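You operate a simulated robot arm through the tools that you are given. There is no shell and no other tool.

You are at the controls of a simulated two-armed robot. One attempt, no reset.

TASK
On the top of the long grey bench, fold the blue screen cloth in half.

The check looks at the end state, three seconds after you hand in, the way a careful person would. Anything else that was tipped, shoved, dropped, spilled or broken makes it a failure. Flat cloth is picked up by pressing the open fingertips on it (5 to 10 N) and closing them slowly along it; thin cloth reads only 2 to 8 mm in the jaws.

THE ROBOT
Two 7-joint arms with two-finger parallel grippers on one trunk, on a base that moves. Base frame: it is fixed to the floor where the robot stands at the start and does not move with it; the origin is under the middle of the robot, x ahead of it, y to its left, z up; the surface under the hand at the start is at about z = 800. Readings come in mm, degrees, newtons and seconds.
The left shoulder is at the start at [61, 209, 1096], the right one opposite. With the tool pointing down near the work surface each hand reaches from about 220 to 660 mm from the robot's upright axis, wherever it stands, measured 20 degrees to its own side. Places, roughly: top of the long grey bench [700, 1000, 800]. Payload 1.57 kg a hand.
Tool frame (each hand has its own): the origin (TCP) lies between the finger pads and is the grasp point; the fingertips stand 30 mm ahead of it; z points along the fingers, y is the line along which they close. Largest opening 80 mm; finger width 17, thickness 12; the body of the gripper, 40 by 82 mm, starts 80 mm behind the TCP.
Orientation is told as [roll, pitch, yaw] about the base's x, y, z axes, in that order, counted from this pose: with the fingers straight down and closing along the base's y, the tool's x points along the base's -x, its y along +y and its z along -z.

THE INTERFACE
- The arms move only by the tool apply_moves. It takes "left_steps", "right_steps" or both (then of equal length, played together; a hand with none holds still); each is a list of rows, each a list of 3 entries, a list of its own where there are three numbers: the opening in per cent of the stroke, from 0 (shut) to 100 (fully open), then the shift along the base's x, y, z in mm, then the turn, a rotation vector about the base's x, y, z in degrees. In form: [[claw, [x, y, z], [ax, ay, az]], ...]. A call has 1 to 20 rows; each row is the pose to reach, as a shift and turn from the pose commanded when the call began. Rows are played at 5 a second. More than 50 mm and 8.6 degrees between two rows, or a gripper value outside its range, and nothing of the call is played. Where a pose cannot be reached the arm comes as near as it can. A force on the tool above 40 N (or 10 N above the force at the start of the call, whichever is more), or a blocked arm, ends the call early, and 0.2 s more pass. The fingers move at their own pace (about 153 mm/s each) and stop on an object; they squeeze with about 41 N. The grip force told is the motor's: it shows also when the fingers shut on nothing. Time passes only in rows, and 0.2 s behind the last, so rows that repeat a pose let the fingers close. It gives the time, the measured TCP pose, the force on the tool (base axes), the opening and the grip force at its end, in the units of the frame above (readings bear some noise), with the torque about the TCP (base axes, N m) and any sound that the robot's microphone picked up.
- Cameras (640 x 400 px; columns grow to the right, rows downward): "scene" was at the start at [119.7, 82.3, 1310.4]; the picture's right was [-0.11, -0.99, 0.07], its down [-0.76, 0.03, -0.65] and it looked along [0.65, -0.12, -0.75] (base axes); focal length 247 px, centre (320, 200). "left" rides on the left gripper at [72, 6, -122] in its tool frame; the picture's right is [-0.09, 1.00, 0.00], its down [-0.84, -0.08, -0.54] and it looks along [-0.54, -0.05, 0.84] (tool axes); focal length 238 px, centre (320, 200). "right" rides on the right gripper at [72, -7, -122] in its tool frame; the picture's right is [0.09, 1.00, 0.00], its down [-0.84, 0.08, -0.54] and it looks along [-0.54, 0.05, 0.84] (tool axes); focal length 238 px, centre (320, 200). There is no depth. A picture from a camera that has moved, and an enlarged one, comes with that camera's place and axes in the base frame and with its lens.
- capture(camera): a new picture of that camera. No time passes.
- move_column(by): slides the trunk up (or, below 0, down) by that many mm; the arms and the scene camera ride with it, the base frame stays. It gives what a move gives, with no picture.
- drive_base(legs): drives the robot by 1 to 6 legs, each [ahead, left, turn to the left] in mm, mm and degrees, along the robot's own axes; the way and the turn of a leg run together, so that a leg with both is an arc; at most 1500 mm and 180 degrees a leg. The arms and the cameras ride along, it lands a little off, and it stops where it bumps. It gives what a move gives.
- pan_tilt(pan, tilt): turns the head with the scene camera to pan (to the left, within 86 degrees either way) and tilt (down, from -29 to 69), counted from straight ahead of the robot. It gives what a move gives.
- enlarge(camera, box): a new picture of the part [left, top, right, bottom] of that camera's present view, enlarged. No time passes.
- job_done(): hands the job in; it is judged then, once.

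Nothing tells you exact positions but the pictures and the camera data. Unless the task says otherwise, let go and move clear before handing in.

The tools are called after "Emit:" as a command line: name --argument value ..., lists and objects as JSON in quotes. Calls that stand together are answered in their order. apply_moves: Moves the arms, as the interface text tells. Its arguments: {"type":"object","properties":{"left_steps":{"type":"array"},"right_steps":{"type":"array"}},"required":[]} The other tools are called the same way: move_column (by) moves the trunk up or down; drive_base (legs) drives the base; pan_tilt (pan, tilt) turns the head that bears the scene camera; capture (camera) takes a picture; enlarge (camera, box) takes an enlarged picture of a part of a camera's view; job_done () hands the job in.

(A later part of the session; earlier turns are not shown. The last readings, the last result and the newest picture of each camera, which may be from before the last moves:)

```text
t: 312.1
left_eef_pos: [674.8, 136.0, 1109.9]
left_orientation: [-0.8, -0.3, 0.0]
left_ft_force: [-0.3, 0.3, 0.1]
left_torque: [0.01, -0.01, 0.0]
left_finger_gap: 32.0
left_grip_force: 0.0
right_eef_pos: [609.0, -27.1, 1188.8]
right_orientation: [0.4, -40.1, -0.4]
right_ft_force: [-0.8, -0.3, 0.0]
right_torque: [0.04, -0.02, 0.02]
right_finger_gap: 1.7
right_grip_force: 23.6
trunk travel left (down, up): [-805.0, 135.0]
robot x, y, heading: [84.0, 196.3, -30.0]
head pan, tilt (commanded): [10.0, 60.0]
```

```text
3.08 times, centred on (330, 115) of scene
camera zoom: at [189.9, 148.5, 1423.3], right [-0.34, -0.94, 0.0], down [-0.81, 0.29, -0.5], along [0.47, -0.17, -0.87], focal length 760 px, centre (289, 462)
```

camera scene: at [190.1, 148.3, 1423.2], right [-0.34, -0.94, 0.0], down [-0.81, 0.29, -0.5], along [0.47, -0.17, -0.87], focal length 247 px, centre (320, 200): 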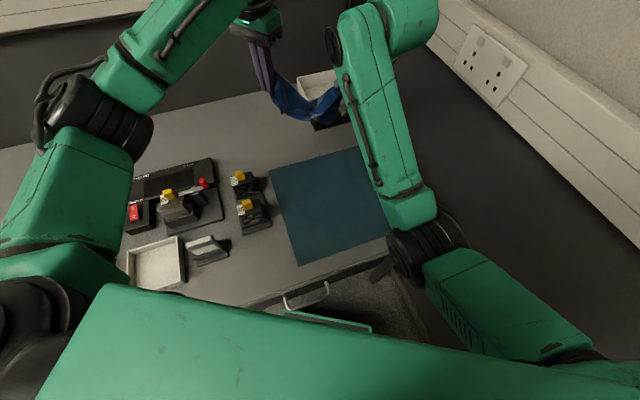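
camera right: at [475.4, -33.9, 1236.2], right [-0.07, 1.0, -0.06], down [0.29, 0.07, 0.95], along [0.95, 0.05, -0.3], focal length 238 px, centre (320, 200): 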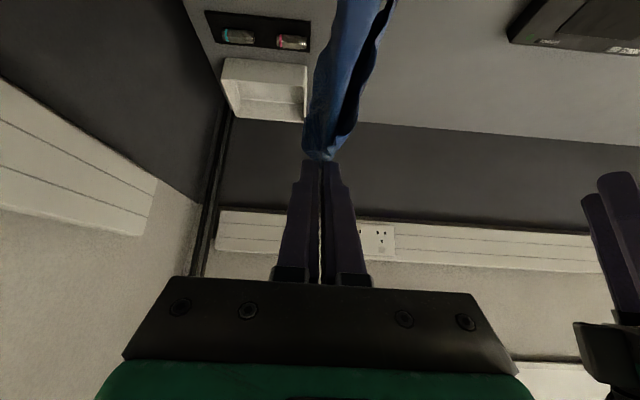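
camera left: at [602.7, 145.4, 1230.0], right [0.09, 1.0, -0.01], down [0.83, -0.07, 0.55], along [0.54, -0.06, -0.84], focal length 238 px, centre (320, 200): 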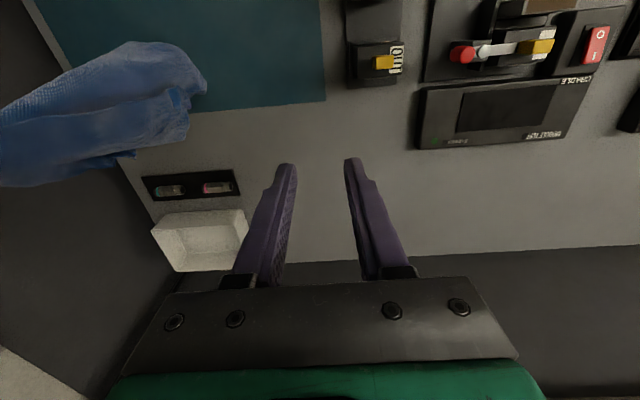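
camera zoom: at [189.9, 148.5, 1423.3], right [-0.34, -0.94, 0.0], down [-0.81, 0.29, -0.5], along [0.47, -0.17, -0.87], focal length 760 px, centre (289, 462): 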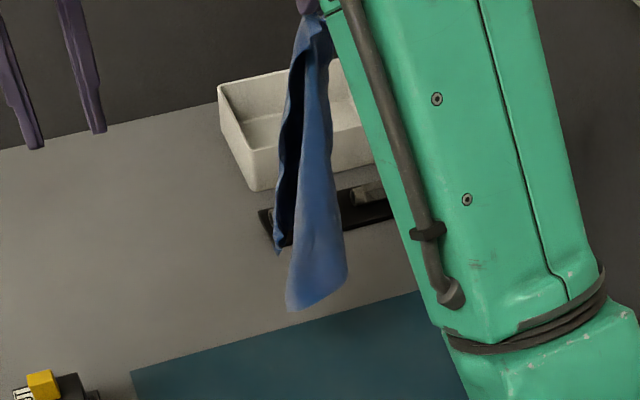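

The cloth is still slowly turning as it settles; I'll wait a moment and look again.

Emit:
apply_moves --left_steps '[[40, [0, 0, 0], [0, 0, 0]], [40, [0, 0, 0], [0, 0, 0]], [40, [0, 0, 0], [0, 0, 0]], [40, [0, 0, 0], [0, 0, 0]], [40, [0, 0, 0], [0, 0, 0]], [40, [0, 0, 0], [0, 0, 0]], [40, [0, 0, 0], [0, 0, 0]], [40, [0, 0, 0], [0, 0, 0]], [40, [0, 0, 0], [0, 0, 0]], [40, [0, 0, 0], [0, 0, 0]], [40, [0, 0, 0], [0, 0, 0]], [40, [0, 0, 0], [0, 0, 0]]]'

Emit:
enlarge --camera "scene" --box '[290, 50, 370, 160]'

Emit:
enlarge --camera "left" --box '[0, 20, 220, 200]'

Emit:
capture --camera "right"

```text
t: 314.7
left_eef_pos: [675.2, 136.9, 1109.1]
left_orientation: [-0.8, -0.4, 0.0]
left_ft_force: [0.5, -0.4, 0.3]
left_torque: [-0.01, -0.02, 0.01]
left_finger_gap: 32.1
left_grip_force: 0.0
right_eef_pos: [608.8, -27.8, 1189.4]
right_orientation: [0.3, -40.1, -0.4]
right_ft_force: [-0.4, -0.5, -0.5]
right_torque: [0.01, -0.01, 0.01]
right_finger_gap: 1.5
right_grip_force: 23.9
trunk travel left (down, up): [-805.0, 135.0]
robot x, y, heading: [81.9, 190.2, -29.9]
head pan, tilt (commanded): [10.0, 60.0]
```

```text
3.64 times, centred on (330, 105) of scene
camera zoom: at [189.9, 148.5, 1423.3], right [-0.34, -0.94, 0.0], down [-0.81, 0.29, -0.5], along [0.47, -0.17, -0.87], focal length 899 px, centre (284, 546)
```

zoom: 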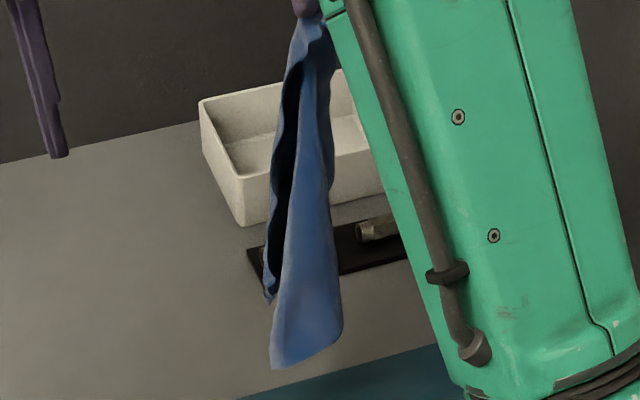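

```text
2.22 times, centred on (110, 110) of left
camera zoom: at [602.7, 145.6, 1230.0], right [0.09, 1.0, -0.01], down [0.83, -0.07, 0.55], along [0.54, -0.06, -0.84], focal length 530 px, centre (787, 400)
```

zoom: 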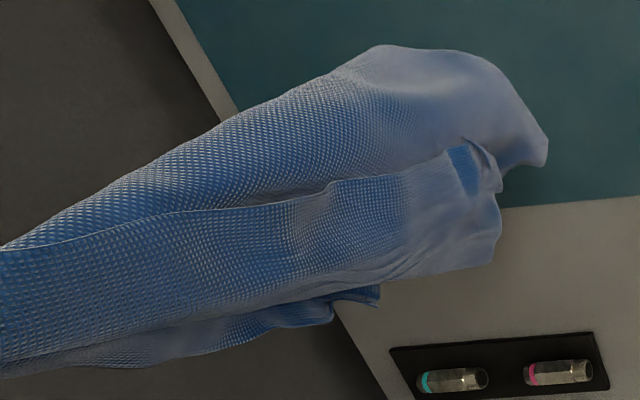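

```text
taken
camera right: at [475.3, -34.0, 1236.2], right [-0.07, 1.0, -0.06], down [0.29, 0.07, 0.95], along [0.95, 0.05, -0.3], focal length 238 px, centre (320, 200)
```

right: 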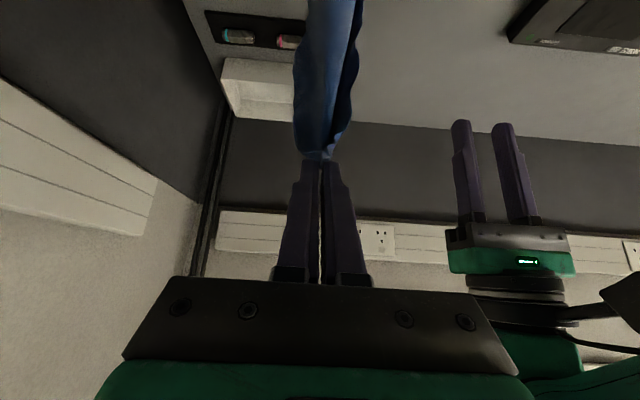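

Now I can see it well: the neighbouring corner W1 (with its old crumple) is at about (642, -2, 954), with the lower sheet behind it. Closing along x from the left, with fingertips just passing the sheet, will take only this corner. I'll set that up again.

Emit:
apply_moves --left_steps '[[40, [-1, 2, 0], [0, 0, -8]], [40, [-2, 4, 0], [0, 0, -16]], [40, [-4, 6, 0], [0, 0, -24]], [40, [-6, 8, 0], [0, 0, -32]], [40, [-8, 10, 0], [0, 0, -40]], [40, [-10, 12, 0], [0, 0, -48]], [40, [-12, 14, 0], [0, 0, -56]], [40, [-14, 16, 0], [0, 0, -64]], [40, [-16, 16, 0], [0, 0, -72]], [40, [-18, 16, 0], [0, 0, -80]], [40, [-20, 16, 0], [0, 0, -88]], [40, [-22, 16, 0], [0, 0, -90]]]'

Emit:
apply_moves --left_steps '[[38, [-1, -15, -10], [-8, 0, 0]], [38, [-2, -30, -20], [-16, 0, 0]], [38, [-3, -46, -32], [-24, 0, 0]], [38, [-4, -62, -44], [-32, 0, 0]], [38, [-5, -78, -56], [-40, 0, 0]], [38, [-5, -78, -56], [-40, 0, 0]]]'

Emit:
enlarge --camera "left" --box '[230, 60, 410, 240]'

Emit:
enlarge --camera "scene" --box '[290, 50, 370, 160]'

```text
t: 317.3
left_eef_pos: [651.9, 152.9, 1109.5]
left_orientation: [-0.8, -0.2, -90.1]
left_ft_force: [-0.4, -0.2, 0.1]
left_torque: [0.03, -0.02, 0.02]
left_finger_gap: 31.9
left_grip_force: 0.2
right_eef_pos: [608.1, -27.0, 1188.7]
right_orientation: [0.4, -40.1, -0.4]
right_ft_force: [-0.7, -0.5, 0.6]
right_torque: [-0.01, -0.01, 0.01]
right_finger_gap: 1.7
right_grip_force: 23.3
trunk travel left (down, up): [-805.0, 135.0]
robot x, y, heading: [83.1, 192.0, -30.0]
head pan, tilt (commanded): [10.0, 60.0]
```

```text
t: 318.7
left_eef_pos: [647.4, 75.2, 1054.0]
left_orientation: [-0.7, -40.4, -89.9]
left_ft_force: [0.7, 0.8, -0.5]
left_torque: [0.01, 0.01, 0.03]
left_finger_gap: 30.4
left_grip_force: 0.1
right_eef_pos: [608.8, -27.9, 1189.3]
right_orientation: [0.4, -40.1, -0.4]
right_ft_force: [-0.1, -0.3, -1.3]
right_torque: [0.02, 0.02, -0.02]
right_finger_gap: 1.6
right_grip_force: 23.7
trunk travel left (down, up): [-805.0, 135.0]
robot x, y, heading: [78.2, 195.0, -29.5]
head pan, tilt (commanded): [10.0, 60.0]
```

```text
2.22 times, centred on (320, 150) of left
camera zoom: at [656.5, 208.9, 1099.6], right [1.0, -0.08, 0.05], down [-0.07, -0.29, 0.96], along [-0.06, -0.96, -0.29], focal length 530 px, centre (320, 311)
```

zoom: 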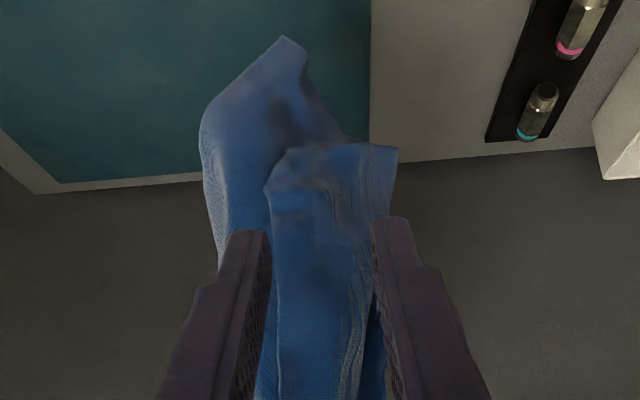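

```text
3.64 times, centred on (330, 105) of scene
camera zoom: at [189.8, 148.2, 1423.3], right [-0.34, -0.94, 0.0], down [-0.81, 0.29, -0.5], along [0.47, -0.17, -0.87], focal length 899 px, centre (284, 546)
```

zoom: 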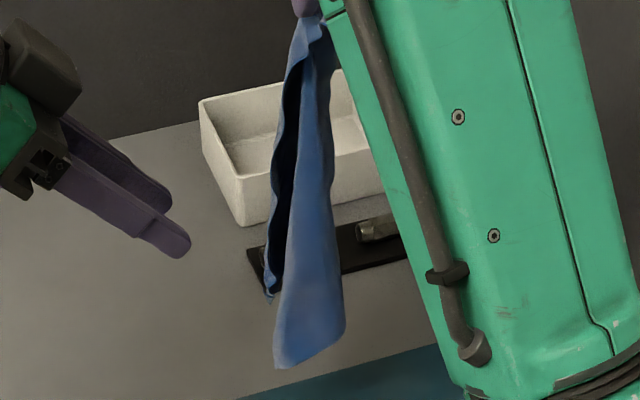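

The panel faces the left hand broadside, so the proper grip is from the robot's side with one finger in front and one behind it. I'll shift the cloth forward-left for reach and set the left hand pointing forward.

Emit:
apply_moves --left_steps '[[38, [0, 20, 15], [8, 0, 0]], [38, [0, 45, 30], [16, 0, 0]], [38, [0, 70, 45], [24, 0, 0]], [38, [-5, 95, 55], [32, 0, 0]], [38, [-10, 115, 60], [40, 0, 0]], [38, [-10, 120, 60], [40, 0, 0]]]' --right_steps '[[0, [6, 10, 0], [0, 0, 0]], [0, [13, 20, 0], [0, 0, 0]], [0, [20, 30, 0], [0, 0, 0]], [0, [27, 40, 0], [0, 0, 0]], [0, [34, 50, 0], [0, 0, 0]], [0, [40, 60, 0], [0, 0, 0]]]'

Emit:
apply_moves --left_steps '[[30, [-10, -6, 0], [0, 0, 8]], [28, [-20, -12, 0], [0, 0, 16]], [26, [-30, -18, 0], [0, 0, 24]], [25, [-40, -24, 0], [0, 0, 32]], [25, [-50, -30, 0], [0, 0, 40]], [25, [-58, -36, 0], [0, 0, 48]], [25, [-64, -42, 0], [0, 0, 56]], [25, [-70, -48, 0], [0, 0, 64]], [25, [-74, -54, 0], [0, 0, 72]], [25, [-76, -60, 0], [0, 0, 80]], [25, [-78, -66, 0], [0, 0, 88]], [25, [-78, -70, 0], [0, 0, 90]]]'

Emit:
capture --camera "left"

Emit:
capture --camera "scene"

```text
t: 320.1
left_eef_pos: [638.7, 197.2, 1113.0]
left_orientation: [-1.0, -0.2, -90.1]
left_ft_force: [-0.7, 0.7, 0.1]
left_torque: [-0.03, 0.0, -0.03]
left_finger_gap: 30.5
left_grip_force: 0.1
right_eef_pos: [649.4, 33.4, 1187.8]
right_orientation: [0.2, -40.0, -0.3]
right_ft_force: [-0.4, 0.8, -0.5]
right_torque: [0.03, 0.0, 0.0]
right_finger_gap: 1.4
right_grip_force: 22.9
trunk travel left (down, up): [-805.0, 135.0]
robot x, y, heading: [82.6, 196.3, -30.0]
head pan, tilt (commanded): [10.0, 60.0]
```

```text
t: 322.7
left_eef_pos: [565.7, 130.9, 1114.2]
left_orientation: [-0.9, -0.1, 1.6]
left_ft_force: [-0.3, -0.6, -0.1]
left_torque: [0.02, -0.04, -0.02]
left_finger_gap: 20.0
left_grip_force: 0.0
right_eef_pos: [650.0, 23.5, 1189.9]
right_orientation: [1.0, -40.0, -1.7]
right_ft_force: [0.4, 0.0, 0.4]
right_torque: [0.02, 0.03, -0.01]
right_finger_gap: 1.5
right_grip_force: 23.2
trunk travel left (down, up): [-805.0, 135.0]
robot x, y, heading: [81.0, 196.8, -29.7]
head pan, tilt (commanded): [10.0, 60.0]
```

```text
taken
camera left: at [493.2, 137.6, 1235.7], right [0.07, 1.0, -0.01], down [0.84, -0.05, 0.55], along [0.54, -0.05, -0.84], focal length 238 px, centre (320, 200)
```

left: 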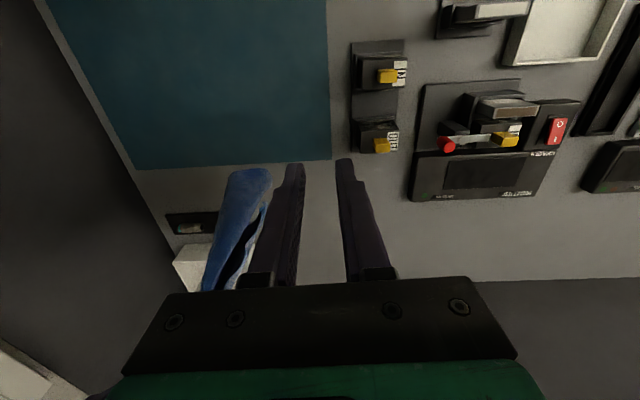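

```text
taken
camera scene: at [189.9, 148.3, 1423.3], right [-0.34, -0.94, 0.0], down [-0.81, 0.29, -0.5], along [0.47, -0.17, -0.87], focal length 247 px, centre (320, 200)
```

scene: 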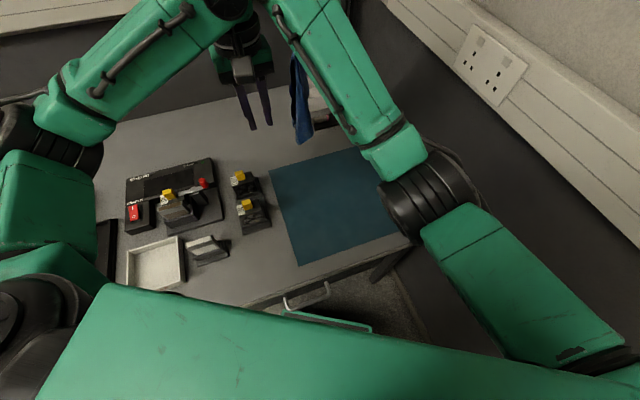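

The arms came close to each other there (the right was nudged slightly). I'll lower the left hand as I pitch it, so its wrist passes below the right arm, and check the view.

Emit:
apply_moves --left_steps '[[25, [0, 10, -20], [0, 0, 0]], [25, [5, 10, -45], [0, -5, 0]], [25, [15, 5, -60], [0, -13, 0]], [25, [25, -5, -70], [0, -21, 0]], [25, [35, -15, -75], [0, -29, 0]], [25, [44, -25, -78], [0, -35, 0]], [25, [44, -25, -78], [0, -35, 0]]]'

Emit:
capture --camera "left"

Emit:
enlarge --camera "left" --box '[140, 40, 340, 220]'

Emit:
enlarge --camera "scene" --box '[250, 40, 350, 160]'

```text
t: 324.3
left_eef_pos: [603.4, 101.1, 1034.5]
left_orientation: [-0.8, -35.4, 0.0]
left_ft_force: [-0.2, 0.4, 0.2]
left_torque: [0.0, 0.02, 0.0]
left_finger_gap: 20.0
left_grip_force: 0.1
right_eef_pos: [647.6, 32.9, 1188.4]
right_orientation: [0.3, -40.1, -0.5]
right_ft_force: [-0.1, 0.1, -0.2]
right_torque: [0.01, 0.01, -0.02]
right_finger_gap: 1.7
right_grip_force: 23.4
trunk travel left (down, up): [-805.0, 135.0]
robot x, y, heading: [84.8, 193.4, -30.1]
head pan, tilt (commanded): [10.0, 60.0]
```

```text
taken
camera left: at [475.1, 110.1, 1092.4], right [0.08, 1.0, 0.04], down [0.37, -0.07, 0.93], along [0.93, -0.06, -0.37], focal length 238 px, centre (320, 200)
```

left: 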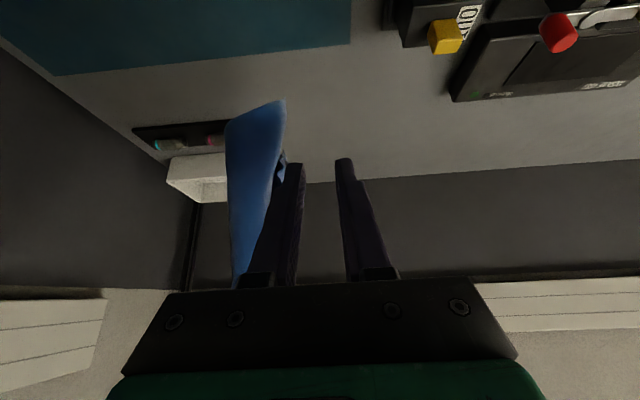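

```text
2.22 times, centred on (240, 130) of left
camera zoom: at [475.1, 110.1, 1092.4], right [0.08, 1.0, 0.04], down [0.37, -0.07, 0.93], along [0.93, -0.06, -0.37], focal length 530 px, centre (498, 356)
```

zoom: 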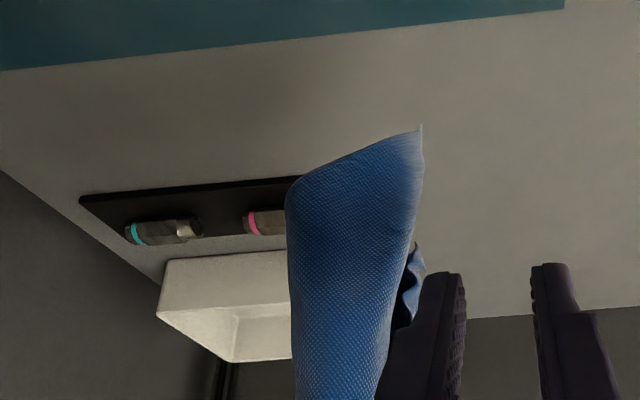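

```text
3.33 times, centred on (300, 100) of scene
camera zoom: at [189.9, 148.8, 1423.3], right [-0.34, -0.94, 0.0], down [-0.81, 0.29, -0.5], along [0.47, -0.17, -0.87], focal length 824 px, centre (387, 533)
```

zoom: 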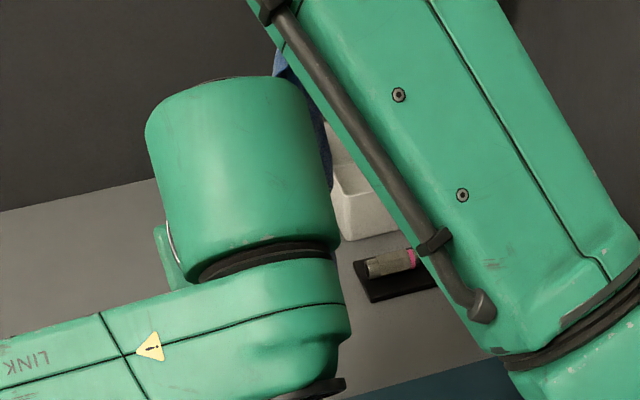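

From this side the lower sheet blocks W1. Instead I'll use the table again: lay this long hanging strip down along −y at a 1:1 slope, so it ends up stretched out with the neighbour corner lying free within the left hand's reach. First I clear the left hand and back off.

Emit:
apply_moves --left_steps '[[25, [-5, 20, 10], [0, 7, 0]], [25, [-5, 45, 25], [0, 14, 0]], [25, [0, 70, 40], [0, 21, 0]], [25, [5, 95, 55], [0, 28, 0]], [25, [10, 115, 70], [0, 35, 0]], [25, [15, 125, 80], [0, 35, 0]]]'

Emit:
drive_base --legs '[[-110, -57, 0]]'

Emit:
apply_moves --right_steps '[[0, [-15, 6, -15], [0, 0, 0]], [0, [-30, 12, -30], [0, 0, 0]], [0, [-45, 18, -50], [0, 0, 0]], [0, [-60, 24, -70], [0, 0, 0]], [0, [-72, 30, -90], [0, 0, 0]], [0, [-72, 30, -100], [0, 0, 0]], [0, [-72, 30, -100], [0, 0, 0]], [0, [-72, 30, -100], [0, 0, 0]]]'

Emit:
capture --camera "scene"

```text
t: 325.7
left_eef_pos: [616.9, 224.2, 1113.8]
left_orientation: [-0.9, -0.3, -0.1]
left_ft_force: [0.3, -0.2, -0.2]
left_torque: [0.03, 0.02, 0.04]
left_finger_gap: 20.2
left_grip_force: 0.1
right_eef_pos: [649.7, 32.7, 1189.5]
right_orientation: [0.2, -40.1, -0.4]
right_ft_force: [0.3, 0.8, -0.2]
right_torque: [0.05, 0.01, 0.04]
right_finger_gap: 1.5
right_grip_force: 22.9
trunk travel left (down, up): [-805.0, 135.0]
robot x, y, heading: [82.0, 193.8, -29.8]
head pan, tilt (commanded): [10.0, 60.0]
```

```text
t: 327.0
left_eef_pos: [494.8, 229.2, 1114.8]
left_orientation: [-0.7, -0.2, 0.0]
left_ft_force: [0.2, -0.1, -1.2]
left_torque: [0.01, 0.01, 0.01]
left_finger_gap: 20.1
left_grip_force: 0.0
right_eef_pos: [525.5, 37.1, 1187.3]
right_orientation: [0.3, -39.9, -0.3]
right_ft_force: [0.2, 0.2, 0.2]
right_torque: [0.02, 0.02, -0.01]
right_finger_gap: 1.3
right_grip_force: 23.7
trunk travel left (down, up): [-805.0, 135.0]
robot x, y, heading: [-46.1, 198.4, -30.0]
head pan, tilt (commanded): [10.0, 60.0]
```

```text
t: 328.8
left_eef_pos: [493.0, 229.3, 1115.3]
left_orientation: [-0.8, -0.4, -0.1]
left_ft_force: [-0.3, 1.2, -1.0]
left_torque: [-0.02, -0.02, 0.01]
left_finger_gap: 20.1
left_grip_force: 0.1
right_eef_pos: [455.2, 50.8, 1093.6]
right_orientation: [-1.7, -40.8, -0.4]
right_ft_force: [-0.6, 0.4, -1.0]
right_torque: [0.01, 0.01, 0.0]
right_finger_gap: 1.6
right_grip_force: 23.4
trunk travel left (down, up): [-805.0, 135.0]
robot x, y, heading: [-41.0, 201.0, -29.9]
head pan, tilt (commanded): [10.0, 60.0]
```

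```text
taken
camera scene: at [64.6, 153.4, 1423.3], right [-0.34, -0.94, 0.0], down [-0.81, 0.29, -0.5], along [0.47, -0.17, -0.87], focal length 247 px, centre (320, 200)
```

scene: 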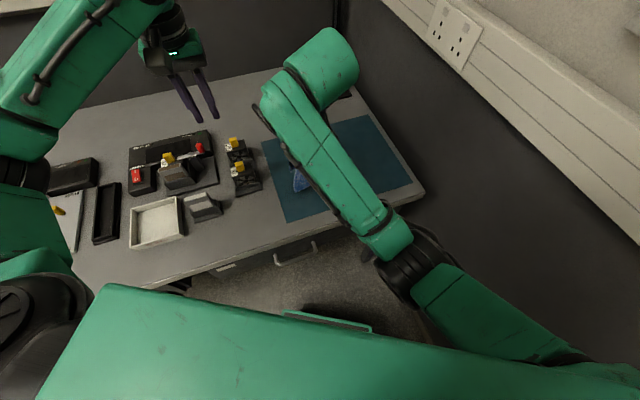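

The far corner is about to touch the mat at (455, 51). Now I lay the strip along −y, moving sideways and down together.

Emit:
apply_moves --right_steps '[[0, [0, -8, -18], [0, 0, 0]], [0, [0, -24, -36], [0, 0, 0]], [0, [0, -42, -54], [0, 0, 0]], [0, [0, -60, -72], [0, 0, 0]], [0, [0, -78, -90], [0, 0, 0]], [0, [0, -97, -108], [0, 0, 0]], [0, [0, -116, -126], [0, 0, 0]], [0, [0, -135, -144], [0, 0, 0]], [0, [0, -154, -162], [0, 0, 0]], [0, [0, -174, -180], [0, 0, 0]], [0, [0, -194, -198], [0, 0, 0]], [0, [0, -214, -216], [0, 0, 0]], [0, [0, -234, -234], [0, 0, 0]], [0, [0, -252, -248], [0, 0, 0]], [0, [0, -262, -253], [0, 0, 0]], [0, [0, -262, -253], [0, 0, 0]]]'

Emit:
capture --camera "scene"

Emit:
enlarge --camera "scene" --box '[270, 100, 430, 220]'

Emit:
capture --camera "left"

```text
t: 332.2
left_eef_pos: [492.9, 229.5, 1115.4]
left_orientation: [-0.8, -0.3, 0.0]
left_ft_force: [0.3, 0.2, 0.2]
left_torque: [0.02, 0.0, -0.01]
left_finger_gap: 20.0
left_grip_force: 0.1
right_eef_pos: [452.2, -193.3, 835.5]
right_orientation: [0.2, -40.1, -0.3]
right_ft_force: [0.0, 0.4, -0.4]
right_torque: [0.0, -0.01, -0.06]
right_finger_gap: 1.5
right_grip_force: 23.7
trunk travel left (down, up): [-805.0, 135.0]
robot x, y, heading: [-40.7, 199.4, -29.7]
head pan, tilt (commanded): [10.0, 60.0]
```

```text
taken
camera scene: at [64.7, 153.5, 1423.3], right [-0.34, -0.94, 0.0], down [-0.81, 0.29, -0.5], along [0.47, -0.17, -0.87], focal length 247 px, centre (320, 200)
```

scene: 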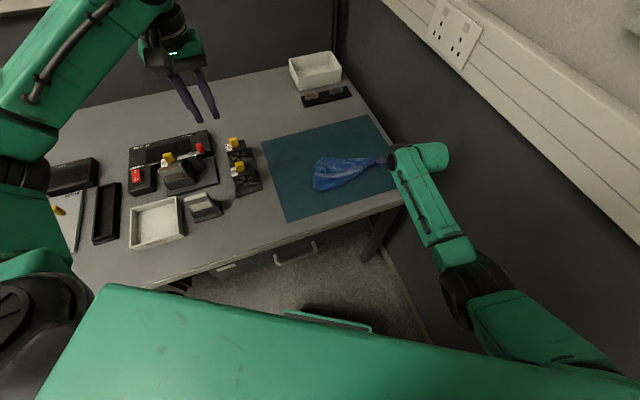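

```text
3.33 times, centred on (350, 160) of scene
camera zoom: at [64.7, 153.5, 1423.3], right [-0.34, -0.94, 0.0], down [-0.81, 0.29, -0.5], along [0.47, -0.17, -0.87], focal length 824 px, centre (220, 333)
```

zoom: 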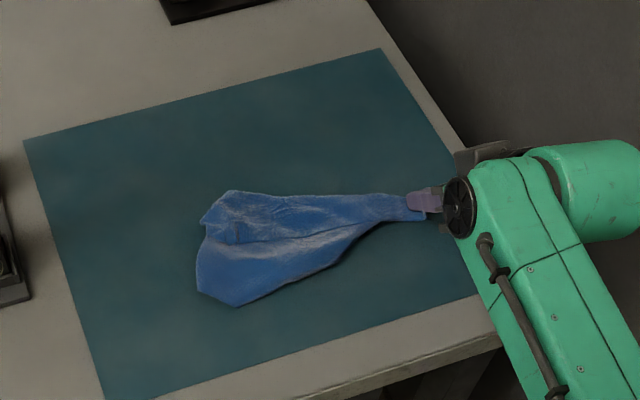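

```text
taken
camera left: at [420.4, 237.5, 1236.5], right [0.09, 1.0, -0.01], down [0.83, -0.07, 0.55], along [0.54, -0.06, -0.84], focal length 238 px, centre (320, 200)
```

left: 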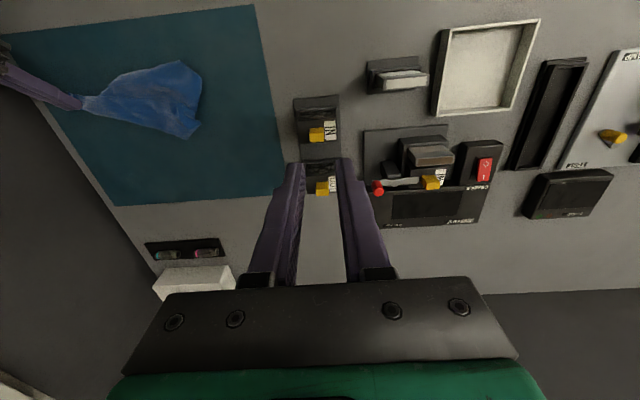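

That laid out as a clean fan. Zooming in to identify the corners.

Emit:
enlarge --camera "left" --box '[80, 40, 220, 150]'

Emit:
enlarge --camera "scene" --box '[310, 140, 390, 200]'

```text
3.64 times, centred on (150, 95) of left
camera zoom: at [420.4, 237.5, 1236.5], right [0.09, 1.0, -0.01], down [0.83, -0.07, 0.55], along [0.54, -0.06, -0.84], focal length 867 px, centre (938, 582)
```

zoom: 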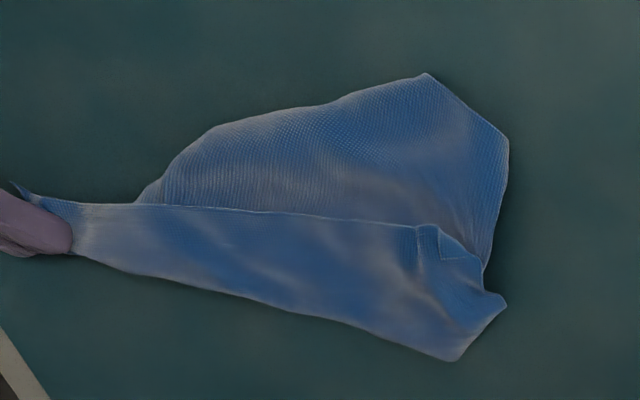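

```text
6.67 times, centred on (350, 170) of scene
camera zoom: at [64.7, 153.5, 1423.3], right [-0.34, -0.94, 0.0], down [-0.81, 0.29, -0.5], along [0.47, -0.17, -0.87], focal length 1648 px, centre (120, 400)
```

zoom: 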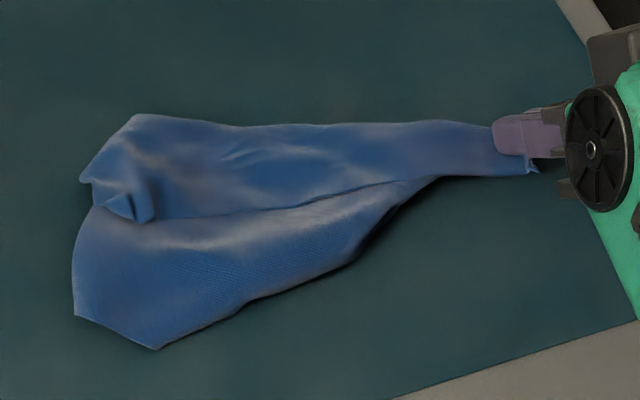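

I can read it now: the right hand holds D; a free edge runs along the top to the crumpled corner C near (490, −7), which stands up a little. I'll bring the left hand over that raised corner and look closely.

Emit:
apply_moves --left_steps '[[30, [-1, -32, -30], [-2, -2, 0]], [35, [-2, -64, -60], [-4, -4.1, 0]], [40, [-4, -97, -90], [-6, -6.2, 0]], [40, [-6, -130, -120], [-8, -8.2, 0]], [40, [-7, -162, -148], [-10, -10.3, 0]], [40, [-8, -194, -175], [-12, -12.4, 0]], [40, [-9, -220, -198], [-13.9, -14.4, 0]], [40, [-9, -220, -210], [-13.9, -14.4, 0]]]'

Emit:
capture --camera "left"

Emit:
enlarge --camera "left" --box '[200, 60, 440, 210]'

```text
t: 334.0
left_eef_pos: [483.4, 7.3, 905.1]
left_orientation: [-15.1, -14.6, 1.8]
left_ft_force: [0.0, -0.4, 0.6]
left_torque: [-0.03, -0.02, 0.0]
left_finger_gap: 31.8
left_grip_force: 0.0
right_eef_pos: [452.3, -192.9, 835.4]
right_orientation: [0.2, -40.0, -0.4]
right_ft_force: [0.3, -0.4, -0.7]
right_torque: [-0.02, 0.01, 0.01]
right_finger_gap: 1.4
right_grip_force: 23.6
trunk travel left (down, up): [-805.0, 135.0]
robot x, y, heading: [-41.2, 200.3, -30.0]
head pan, tilt (commanded): [10.0, 60.0]
```

```text
taken
camera left: at [383.4, 43.1, 999.5], right [0.12, 0.97, -0.23], down [0.67, 0.09, 0.74], along [0.73, -0.24, -0.64], focal length 238 px, centre (320, 200)
```

left: 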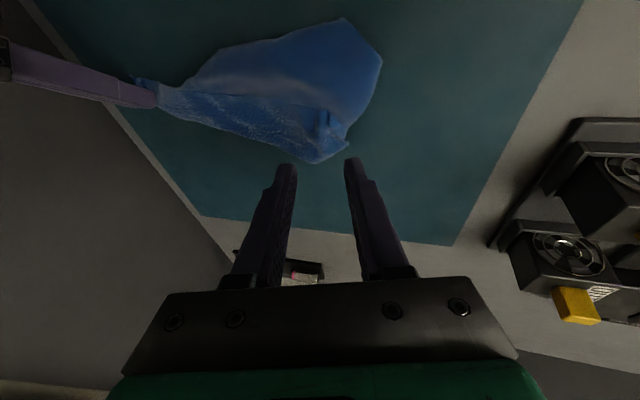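

```text
2.67 times, centred on (320, 135) of left
camera zoom: at [383.4, 43.1, 999.5], right [0.12, 0.97, -0.23], down [0.67, 0.09, 0.74], along [0.73, -0.24, -0.64], focal length 636 px, centre (320, 373)
```

zoom: 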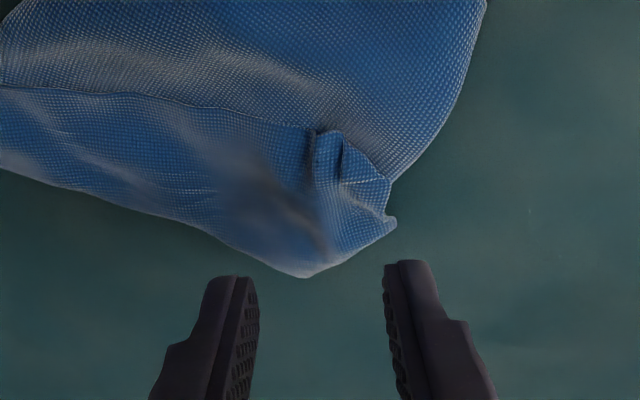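

The corner C is clear: a standing pleat at about (489, −8). I'll level the fingers, straddle the pleat with a small opening and come down just above the layer beneath.

Emit:
apply_moves --left_steps '[[35, [-1, -5, -15], [7, -1.5, 1]], [32, [-3, -10, -32], [14.5, -3.5, 2]], [30, [-4.7, -14.8, -50], [14.5, -3.5, 2]], [30, [-4.7, -14.8, -62], [14.5, -3.5, 2]], [30, [-4.7, -14.8, -62], [14.5, -3.5, 2]]]'

Emit:
enlarge --camera "left" --box '[200, 80, 440, 230]'

```text
t: 335.2
left_eef_pos: [478.9, -6.4, 842.2]
left_orientation: [0.1, -18.1, -0.4]
left_ft_force: [0.4, 0.0, 0.1]
left_torque: [-0.02, 0.0, 0.01]
left_finger_gap: 23.8
left_grip_force: 0.1
right_eef_pos: [450.8, -193.5, 835.3]
right_orientation: [0.3, -39.9, -0.3]
right_ft_force: [0.2, 0.1, -0.5]
right_torque: [-0.06, -0.01, 0.01]
right_finger_gap: 1.5
right_grip_force: 23.3
trunk travel left (down, up): [-805.0, 135.0]
robot x, y, heading: [-39.7, 199.2, -29.9]
head pan, tilt (commanded): [10.0, 60.0]
```

```text
2.67 times, centred on (320, 155) of left
camera zoom: at [372.4, 1.8, 935.6], right [0.09, 1.0, 0.03], down [0.62, -0.08, 0.78], along [0.78, -0.05, -0.63], focal length 636 px, centre (320, 320)
```

zoom: 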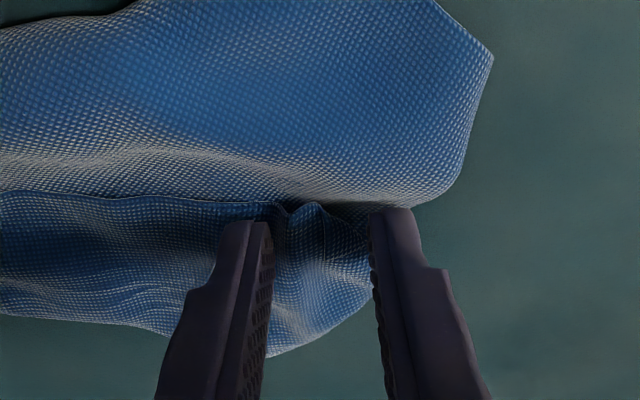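

The pleat of corner C sits right between the fingers. Lowering 4 mm and closing gently.

Emit:
apply_moves --left_steps '[[30, [0, 0, -2], [0, 0, 0]], [30, [0, 0, -4], [0, 0, 0]], [30, [0, 0, -4.5], [0, 0, 0]], [25, [0, 0, -4.5], [0, 0, 0]], [20, [0, 0, -4.5], [0, 0, 0]], [15, [0, 0, -4.5], [0, 0, 0]], [10, [0, 0, -4.5], [0, 0, 0]], [5, [0, 0, -4.5], [0, 0, 0]], [0, [0, 0, -4.5], [0, 0, 0]], [0, [0, 0, -4.5], [0, 0, 0]]]'

Emit:
enlarge --camera "left" --box '[200, 80, 440, 230]'

```text
t: 337.4
left_eef_pos: [479.3, -6.4, 838.8]
left_orientation: [0.1, -18.2, -0.3]
left_ft_force: [-0.2, -0.9, -0.9]
left_torque: [-0.05, 0.0, 0.02]
left_finger_gap: 1.6
left_grip_force: 23.8
right_eef_pos: [452.1, -193.5, 835.2]
right_orientation: [0.3, -39.9, -0.5]
right_ft_force: [-0.2, 0.9, -0.1]
right_torque: [0.04, 0.0, 0.01]
right_finger_gap: 1.8
right_grip_force: 23.4
trunk travel left (down, up): [-805.0, 135.0]
robot x, y, heading: [-42.1, 199.8, -30.0]
head pan, tilt (commanded): [10.0, 60.0]
```

```text
2.67 times, centred on (320, 155) of left
camera zoom: at [372.8, 1.5, 931.9], right [0.09, 1.0, 0.03], down [0.62, -0.08, 0.78], along [0.78, -0.05, -0.63], focal length 636 px, centre (320, 320)
```

zoom: 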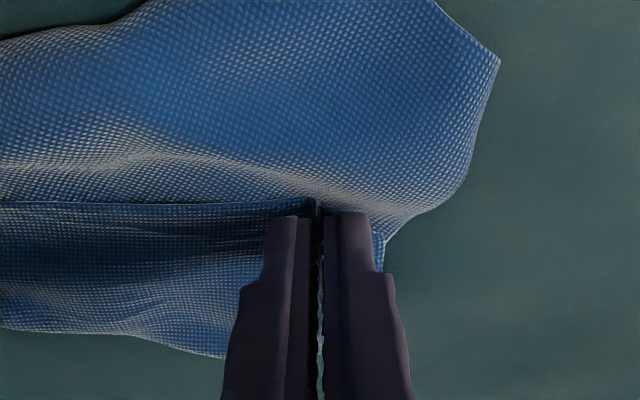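

Captured right at the edge (1.6 mm), and the edge between the two hands is straight. Lifting both hands together, drifting slightly left, to let the sheet hang from this edge.

Emit:
apply_moves --left_steps '[[0, [1, 2, 15], [0, 0, 0]], [0, [3, 5, 40], [0, 0, 0]], [0, [6, 10, 68], [0, 0, 0]], [0, [9, 15, 96], [0, 0, 0]], [0, [12, 20, 124], [0, 0, 0]], [0, [15, 25, 152], [0, 0, 0]], [0, [17, 30, 180], [0, 0, 0]], [0, [19, 35, 208], [0, 0, 0]], [0, [20, 40, 236], [0, 0, 0]], [0, [20, 40, 255], [0, 0, 0]], [0, [20, 40, 255], [0, 0, 0]]]' --right_steps '[[0, [1, 2, 15], [0, 0, 0]], [0, [3, 5, 40], [0, 0, 0]], [0, [6, 10, 68], [0, 0, 0]], [0, [9, 15, 96], [0, 0, 0]], [0, [12, 20, 124], [0, 0, 0]], [0, [15, 25, 152], [0, 0, 0]], [0, [17, 30, 180], [0, 0, 0]], [0, [19, 35, 208], [0, 0, 0]], [0, [20, 40, 236], [0, 0, 0]], [0, [20, 40, 255], [0, 0, 0]], [0, [20, 40, 255], [0, 0, 0]]]'

Emit:
capture --camera "scene"

Emit:
enlarge --camera "scene" --box '[270, 50, 450, 200]'

Emit:
capture --camera "right"

Emit:
capture --camera "left"

```text
t: 339.8
left_eef_pos: [509.8, 34.5, 1088.9]
left_orientation: [0.3, -18.5, 0.0]
left_ft_force: [-0.6, -1.8, 0.2]
left_torque: [-0.08, 0.0, -0.02]
left_finger_gap: 1.7
left_grip_force: 23.6
left hand out of reach, approached as far as the arm can: row 10, 11
right_eef_pos: [471.9, -153.4, 1091.5]
right_orientation: [0.3, -40.1, -0.4]
right_ft_force: [0.5, 2.8, 0.0]
right_torque: [0.09, -0.02, -0.01]
right_finger_gap: 1.6
right_grip_force: 23.4
trunk travel left (down, up): [-805.0, 135.0]
robot x, y, heading: [-41.9, 199.8, -29.8]
head pan, tilt (commanded): [10.0, 60.0]
```

```text
taken
camera scene: at [64.3, 152.6, 1423.3], right [-0.34, -0.94, 0.0], down [-0.81, 0.29, -0.5], along [0.47, -0.17, -0.87], focal length 247 px, centre (320, 200)
```

scene: 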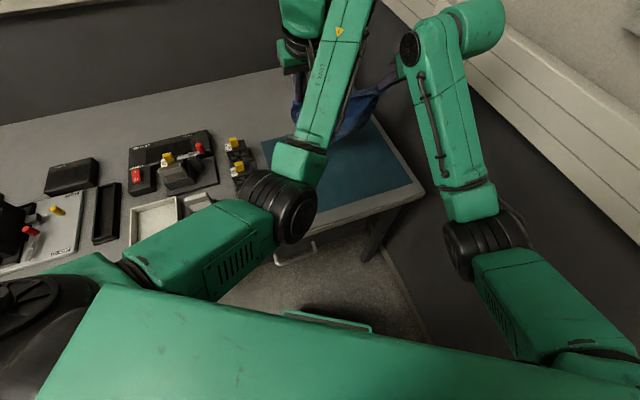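

```text
2.67 times, centred on (360, 125) of scene
camera zoom: at [64.3, 152.6, 1423.3], right [-0.34, -0.94, 0.0], down [-0.81, 0.29, -0.5], along [0.47, -0.17, -0.87], focal length 659 px, centre (213, 400)
```

zoom: 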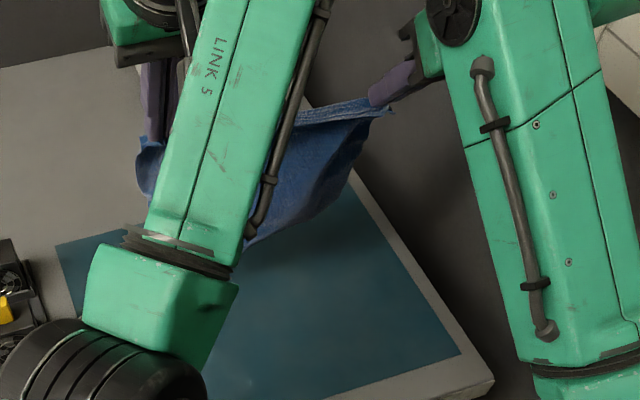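

```text
taken
camera right: at [337.3, -160.6, 1138.6], right [-0.07, 1.0, -0.06], down [0.29, 0.07, 0.95], along [0.95, 0.05, -0.3], focal length 238 px, centre (320, 200)
```

right: 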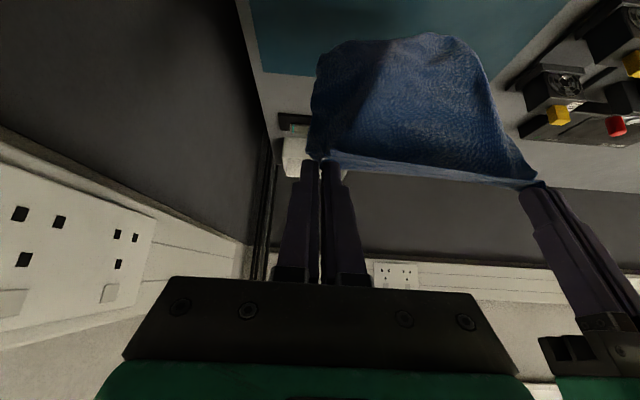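

```text
taken
camera left: at [402.7, 40.6, 1181.2], right [0.09, 1.0, 0.03], down [0.62, -0.08, 0.78], along [0.78, -0.05, -0.63], focal length 238 px, centre (320, 200)
```

left: 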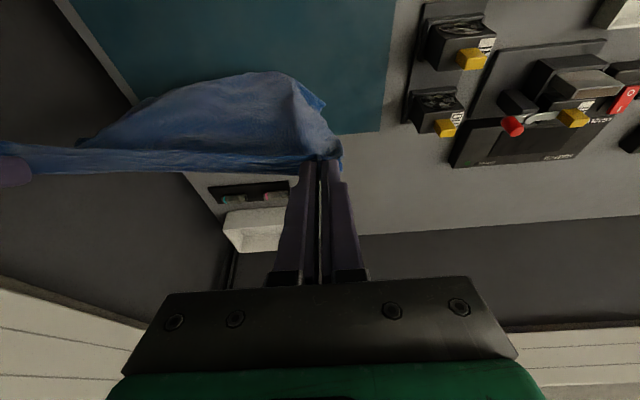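

The cloth hangs as one broad panel from the edge between the hands. Let me zoom in to check that it hangs fully open.

Emit:
enlarge --camera "right" --box '[280, 10, 580, 210]'

Emit:
enlarge --camera "left" --box '[60, 40, 380, 240]'

```text
2.00 times, centred on (430, 110) of right
camera zoom: at [337.3, -160.6, 1138.6], right [-0.07, 1.0, -0.06], down [0.29, 0.07, 0.95], along [0.95, 0.05, -0.3], focal length 477 px, centre (100, 380)
```

zoom: 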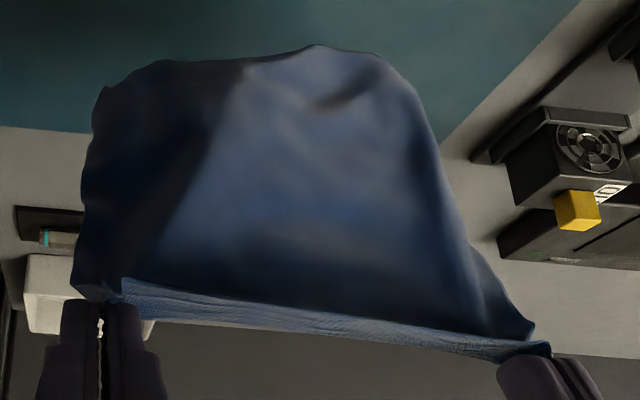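

```text
2.00 times, centred on (220, 140) of left
camera zoom: at [402.7, 40.6, 1181.2], right [0.09, 1.0, 0.03], down [0.62, -0.08, 0.78], along [0.78, -0.05, -0.63], focal length 477 px, centre (520, 320)
```

zoom: 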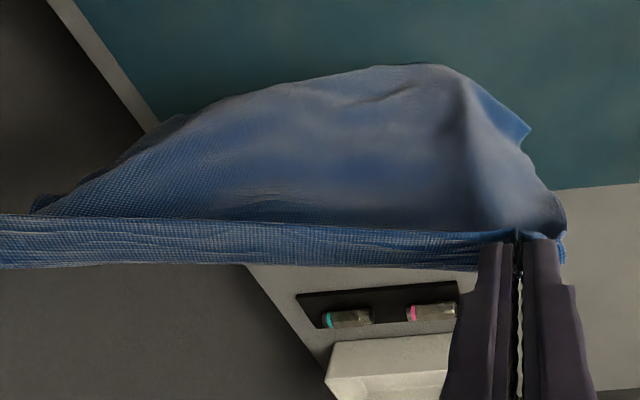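

It is one broad panel, but only about 90–100 mm deep, so its lower half is still tucked up behind. I'll shake it gently to let it drop.

Emit:
apply_moves --left_steps '[[0, [0, -4, 30], [0, 0, 0]], [0, [0, -4, -15], [0, 0, 0]], [0, [0, -4, 30], [0, 0, 0]], [0, [0, -4, -15], [0, 0, 0]], [0, [0, -4, 30], [0, 0, 0]], [0, [0, -4, -15], [0, 0, 0]], [0, [0, -2, 20], [0, 0, 0]], [0, [0, 0, 20], [0, 0, 0]], [0, [0, 0, 20], [0, 0, 0]], [0, [0, 0, 20], [0, 0, 0]]]' --right_steps '[[0, [0, 4, 30], [0, 0, 0]], [0, [0, 4, -15], [0, 0, 0]], [0, [0, 4, 30], [0, 0, 0]], [0, [0, 4, -15], [0, 0, 0]], [0, [0, 4, 30], [0, 0, 0]], [0, [0, 4, -15], [0, 0, 0]], [0, [0, 2, 20], [0, 0, 0]], [0, [0, 0, 20], [0, 0, 0]], [0, [0, 0, 20], [0, 0, 0]], [0, [0, 0, 20], [0, 0, 0]]]'

Emit:
capture --camera "right"

Emit:
capture --camera "left"

```text
t: 342.0
left_eef_pos: [514.6, 27.7, 1103.5]
left_orientation: [0.0, -18.3, -0.4]
left_ft_force: [-0.2, -1.1, -0.5]
left_torque: [-0.03, 0.02, -0.01]
left_finger_gap: 1.9
left_grip_force: 23.3
left hand out of reach, approached as far as the arm can: row 1, 3, 5, 7, 8, 9, 10
right_eef_pos: [471.0, -153.0, 1112.3]
right_orientation: [0.4, -40.0, -0.3]
right_ft_force: [0.7, 0.2, -1.1]
right_torque: [0.02, -0.03, 0.01]
right_finger_gap: 1.7
right_grip_force: 23.4
trunk travel left (down, up): [-805.0, 135.0]
robot x, y, heading: [-41.2, 205.0, -29.7]
head pan, tilt (commanded): [10.0, 60.0]
```

```text
taken
camera right: at [337.5, -160.3, 1159.5], right [-0.07, 1.0, -0.06], down [0.29, 0.07, 0.95], along [0.95, 0.05, -0.3], focal length 238 px, centre (320, 200)
```

right: 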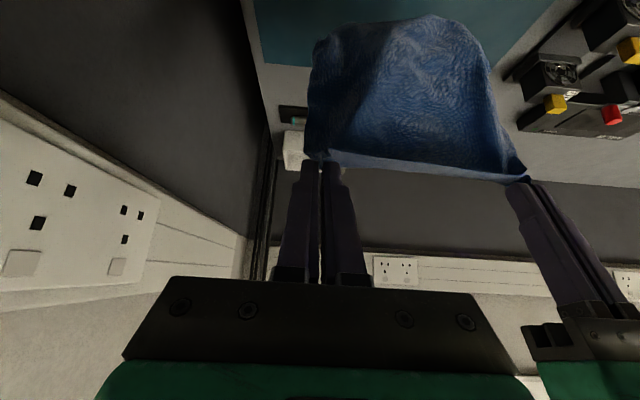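

```text
taken
camera left: at [408.4, 36.1, 1196.7], right [0.09, 1.0, 0.03], down [0.62, -0.08, 0.78], along [0.78, -0.06, -0.63], focal length 238 px, centre (320, 200)
```

left: 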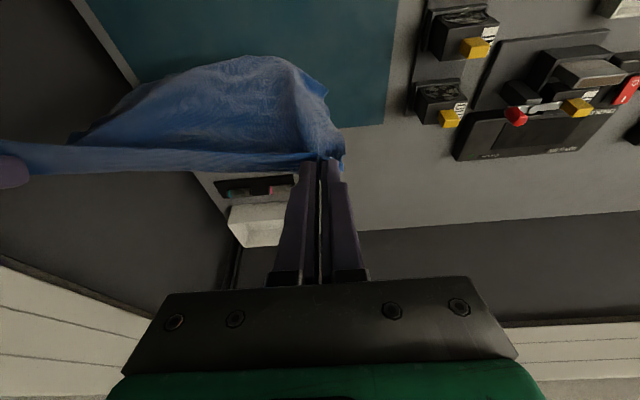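

Now it hangs about 185 mm deep: the whole sheet, open, from its 240 mm edge. I'll even up the two hands in x and lower until the bottom edge nearly touches, then check.

Emit:
apply_moves --left_steps '[[0, [0, 0, -12], [0, 0, 0]], [0, [0, 0, -24], [0, 0, 0]], [0, [0, 0, -36], [0, 0, 0]], [0, [0, 0, -48], [0, 0, 0]], [0, [0, 0, -60], [0, 0, 0]], [0, [0, 0, -70], [0, 0, 0]], [0, [0, 0, -70], [0, 0, 0]]]' --right_steps '[[0, [6, -1, -14], [0, 0, 0]], [0, [12, -2, -28], [0, 0, 0]], [0, [18, -3, -42], [0, 0, 0]], [0, [24, -4, -56], [0, 0, 0]], [0, [30, -5, -70], [0, 0, 0]], [0, [32, -5, -80], [0, 0, 0]], [0, [32, -5, -80], [0, 0, 0]]]'

Emit:
capture --camera "right"

Emit:
capture --camera "left"

Emit:
enlarge --camera "scene" --box '[260, 50, 440, 200]'

```text
t: 343.6
left_eef_pos: [525.0, 38.0, 1040.0]
left_orientation: [0.2, -19.3, 0.7]
left_ft_force: [-0.2, -5.9, -0.9]
left_torque: [-0.2, 0.01, -0.02]
left_finger_gap: 2.1
left_grip_force: 23.8
right_eef_pos: [502.5, -158.3, 1030.2]
right_orientation: [0.2, -40.1, -0.3]
right_ft_force: [0.7, 7.1, 0.3]
right_torque: [0.21, -0.04, 0.07]
right_finger_gap: 1.8
right_grip_force: 23.6
trunk travel left (down, up): [-805.0, 135.0]
robot x, y, heading: [-40.3, 202.6, -30.1]
head pan, tilt (commanded): [10.0, 60.0]
```

```text
taken
camera right: at [370.1, -165.6, 1077.5], right [-0.07, 1.0, -0.06], down [0.29, 0.07, 0.95], along [0.95, 0.05, -0.3], focal length 238 px, centre (320, 200)
```

right: 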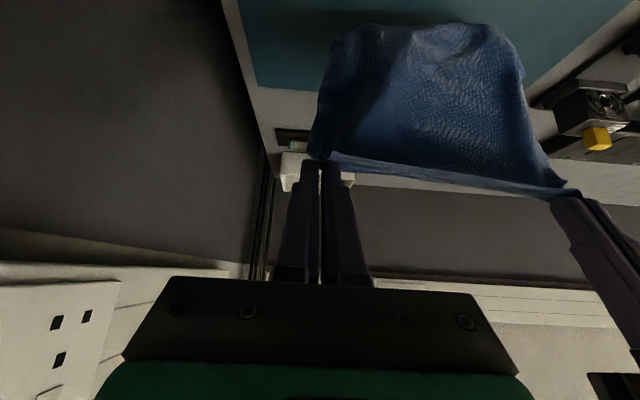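

```text
taken
camera left: at [416.4, 42.8, 1131.7], right [0.07, 1.0, 0.03], down [0.61, -0.07, 0.79], along [0.79, -0.04, -0.61], focal length 238 px, centre (320, 200)
```

left: 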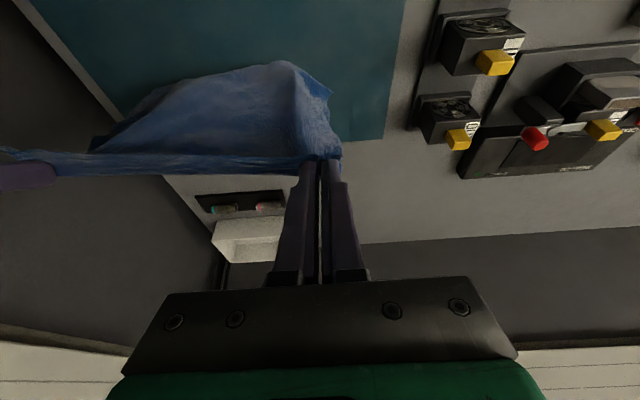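

```text
2.67 times, centred on (350, 125) of scene
camera zoom: at [64.6, 153.3, 1423.3], right [-0.34, -0.94, 0.0], down [-0.81, 0.29, -0.5], along [0.47, -0.17, -0.87], focal length 659 px, centre (240, 400)
```

zoom: 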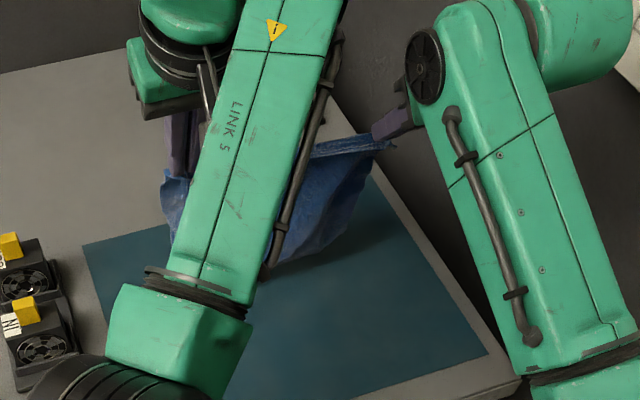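

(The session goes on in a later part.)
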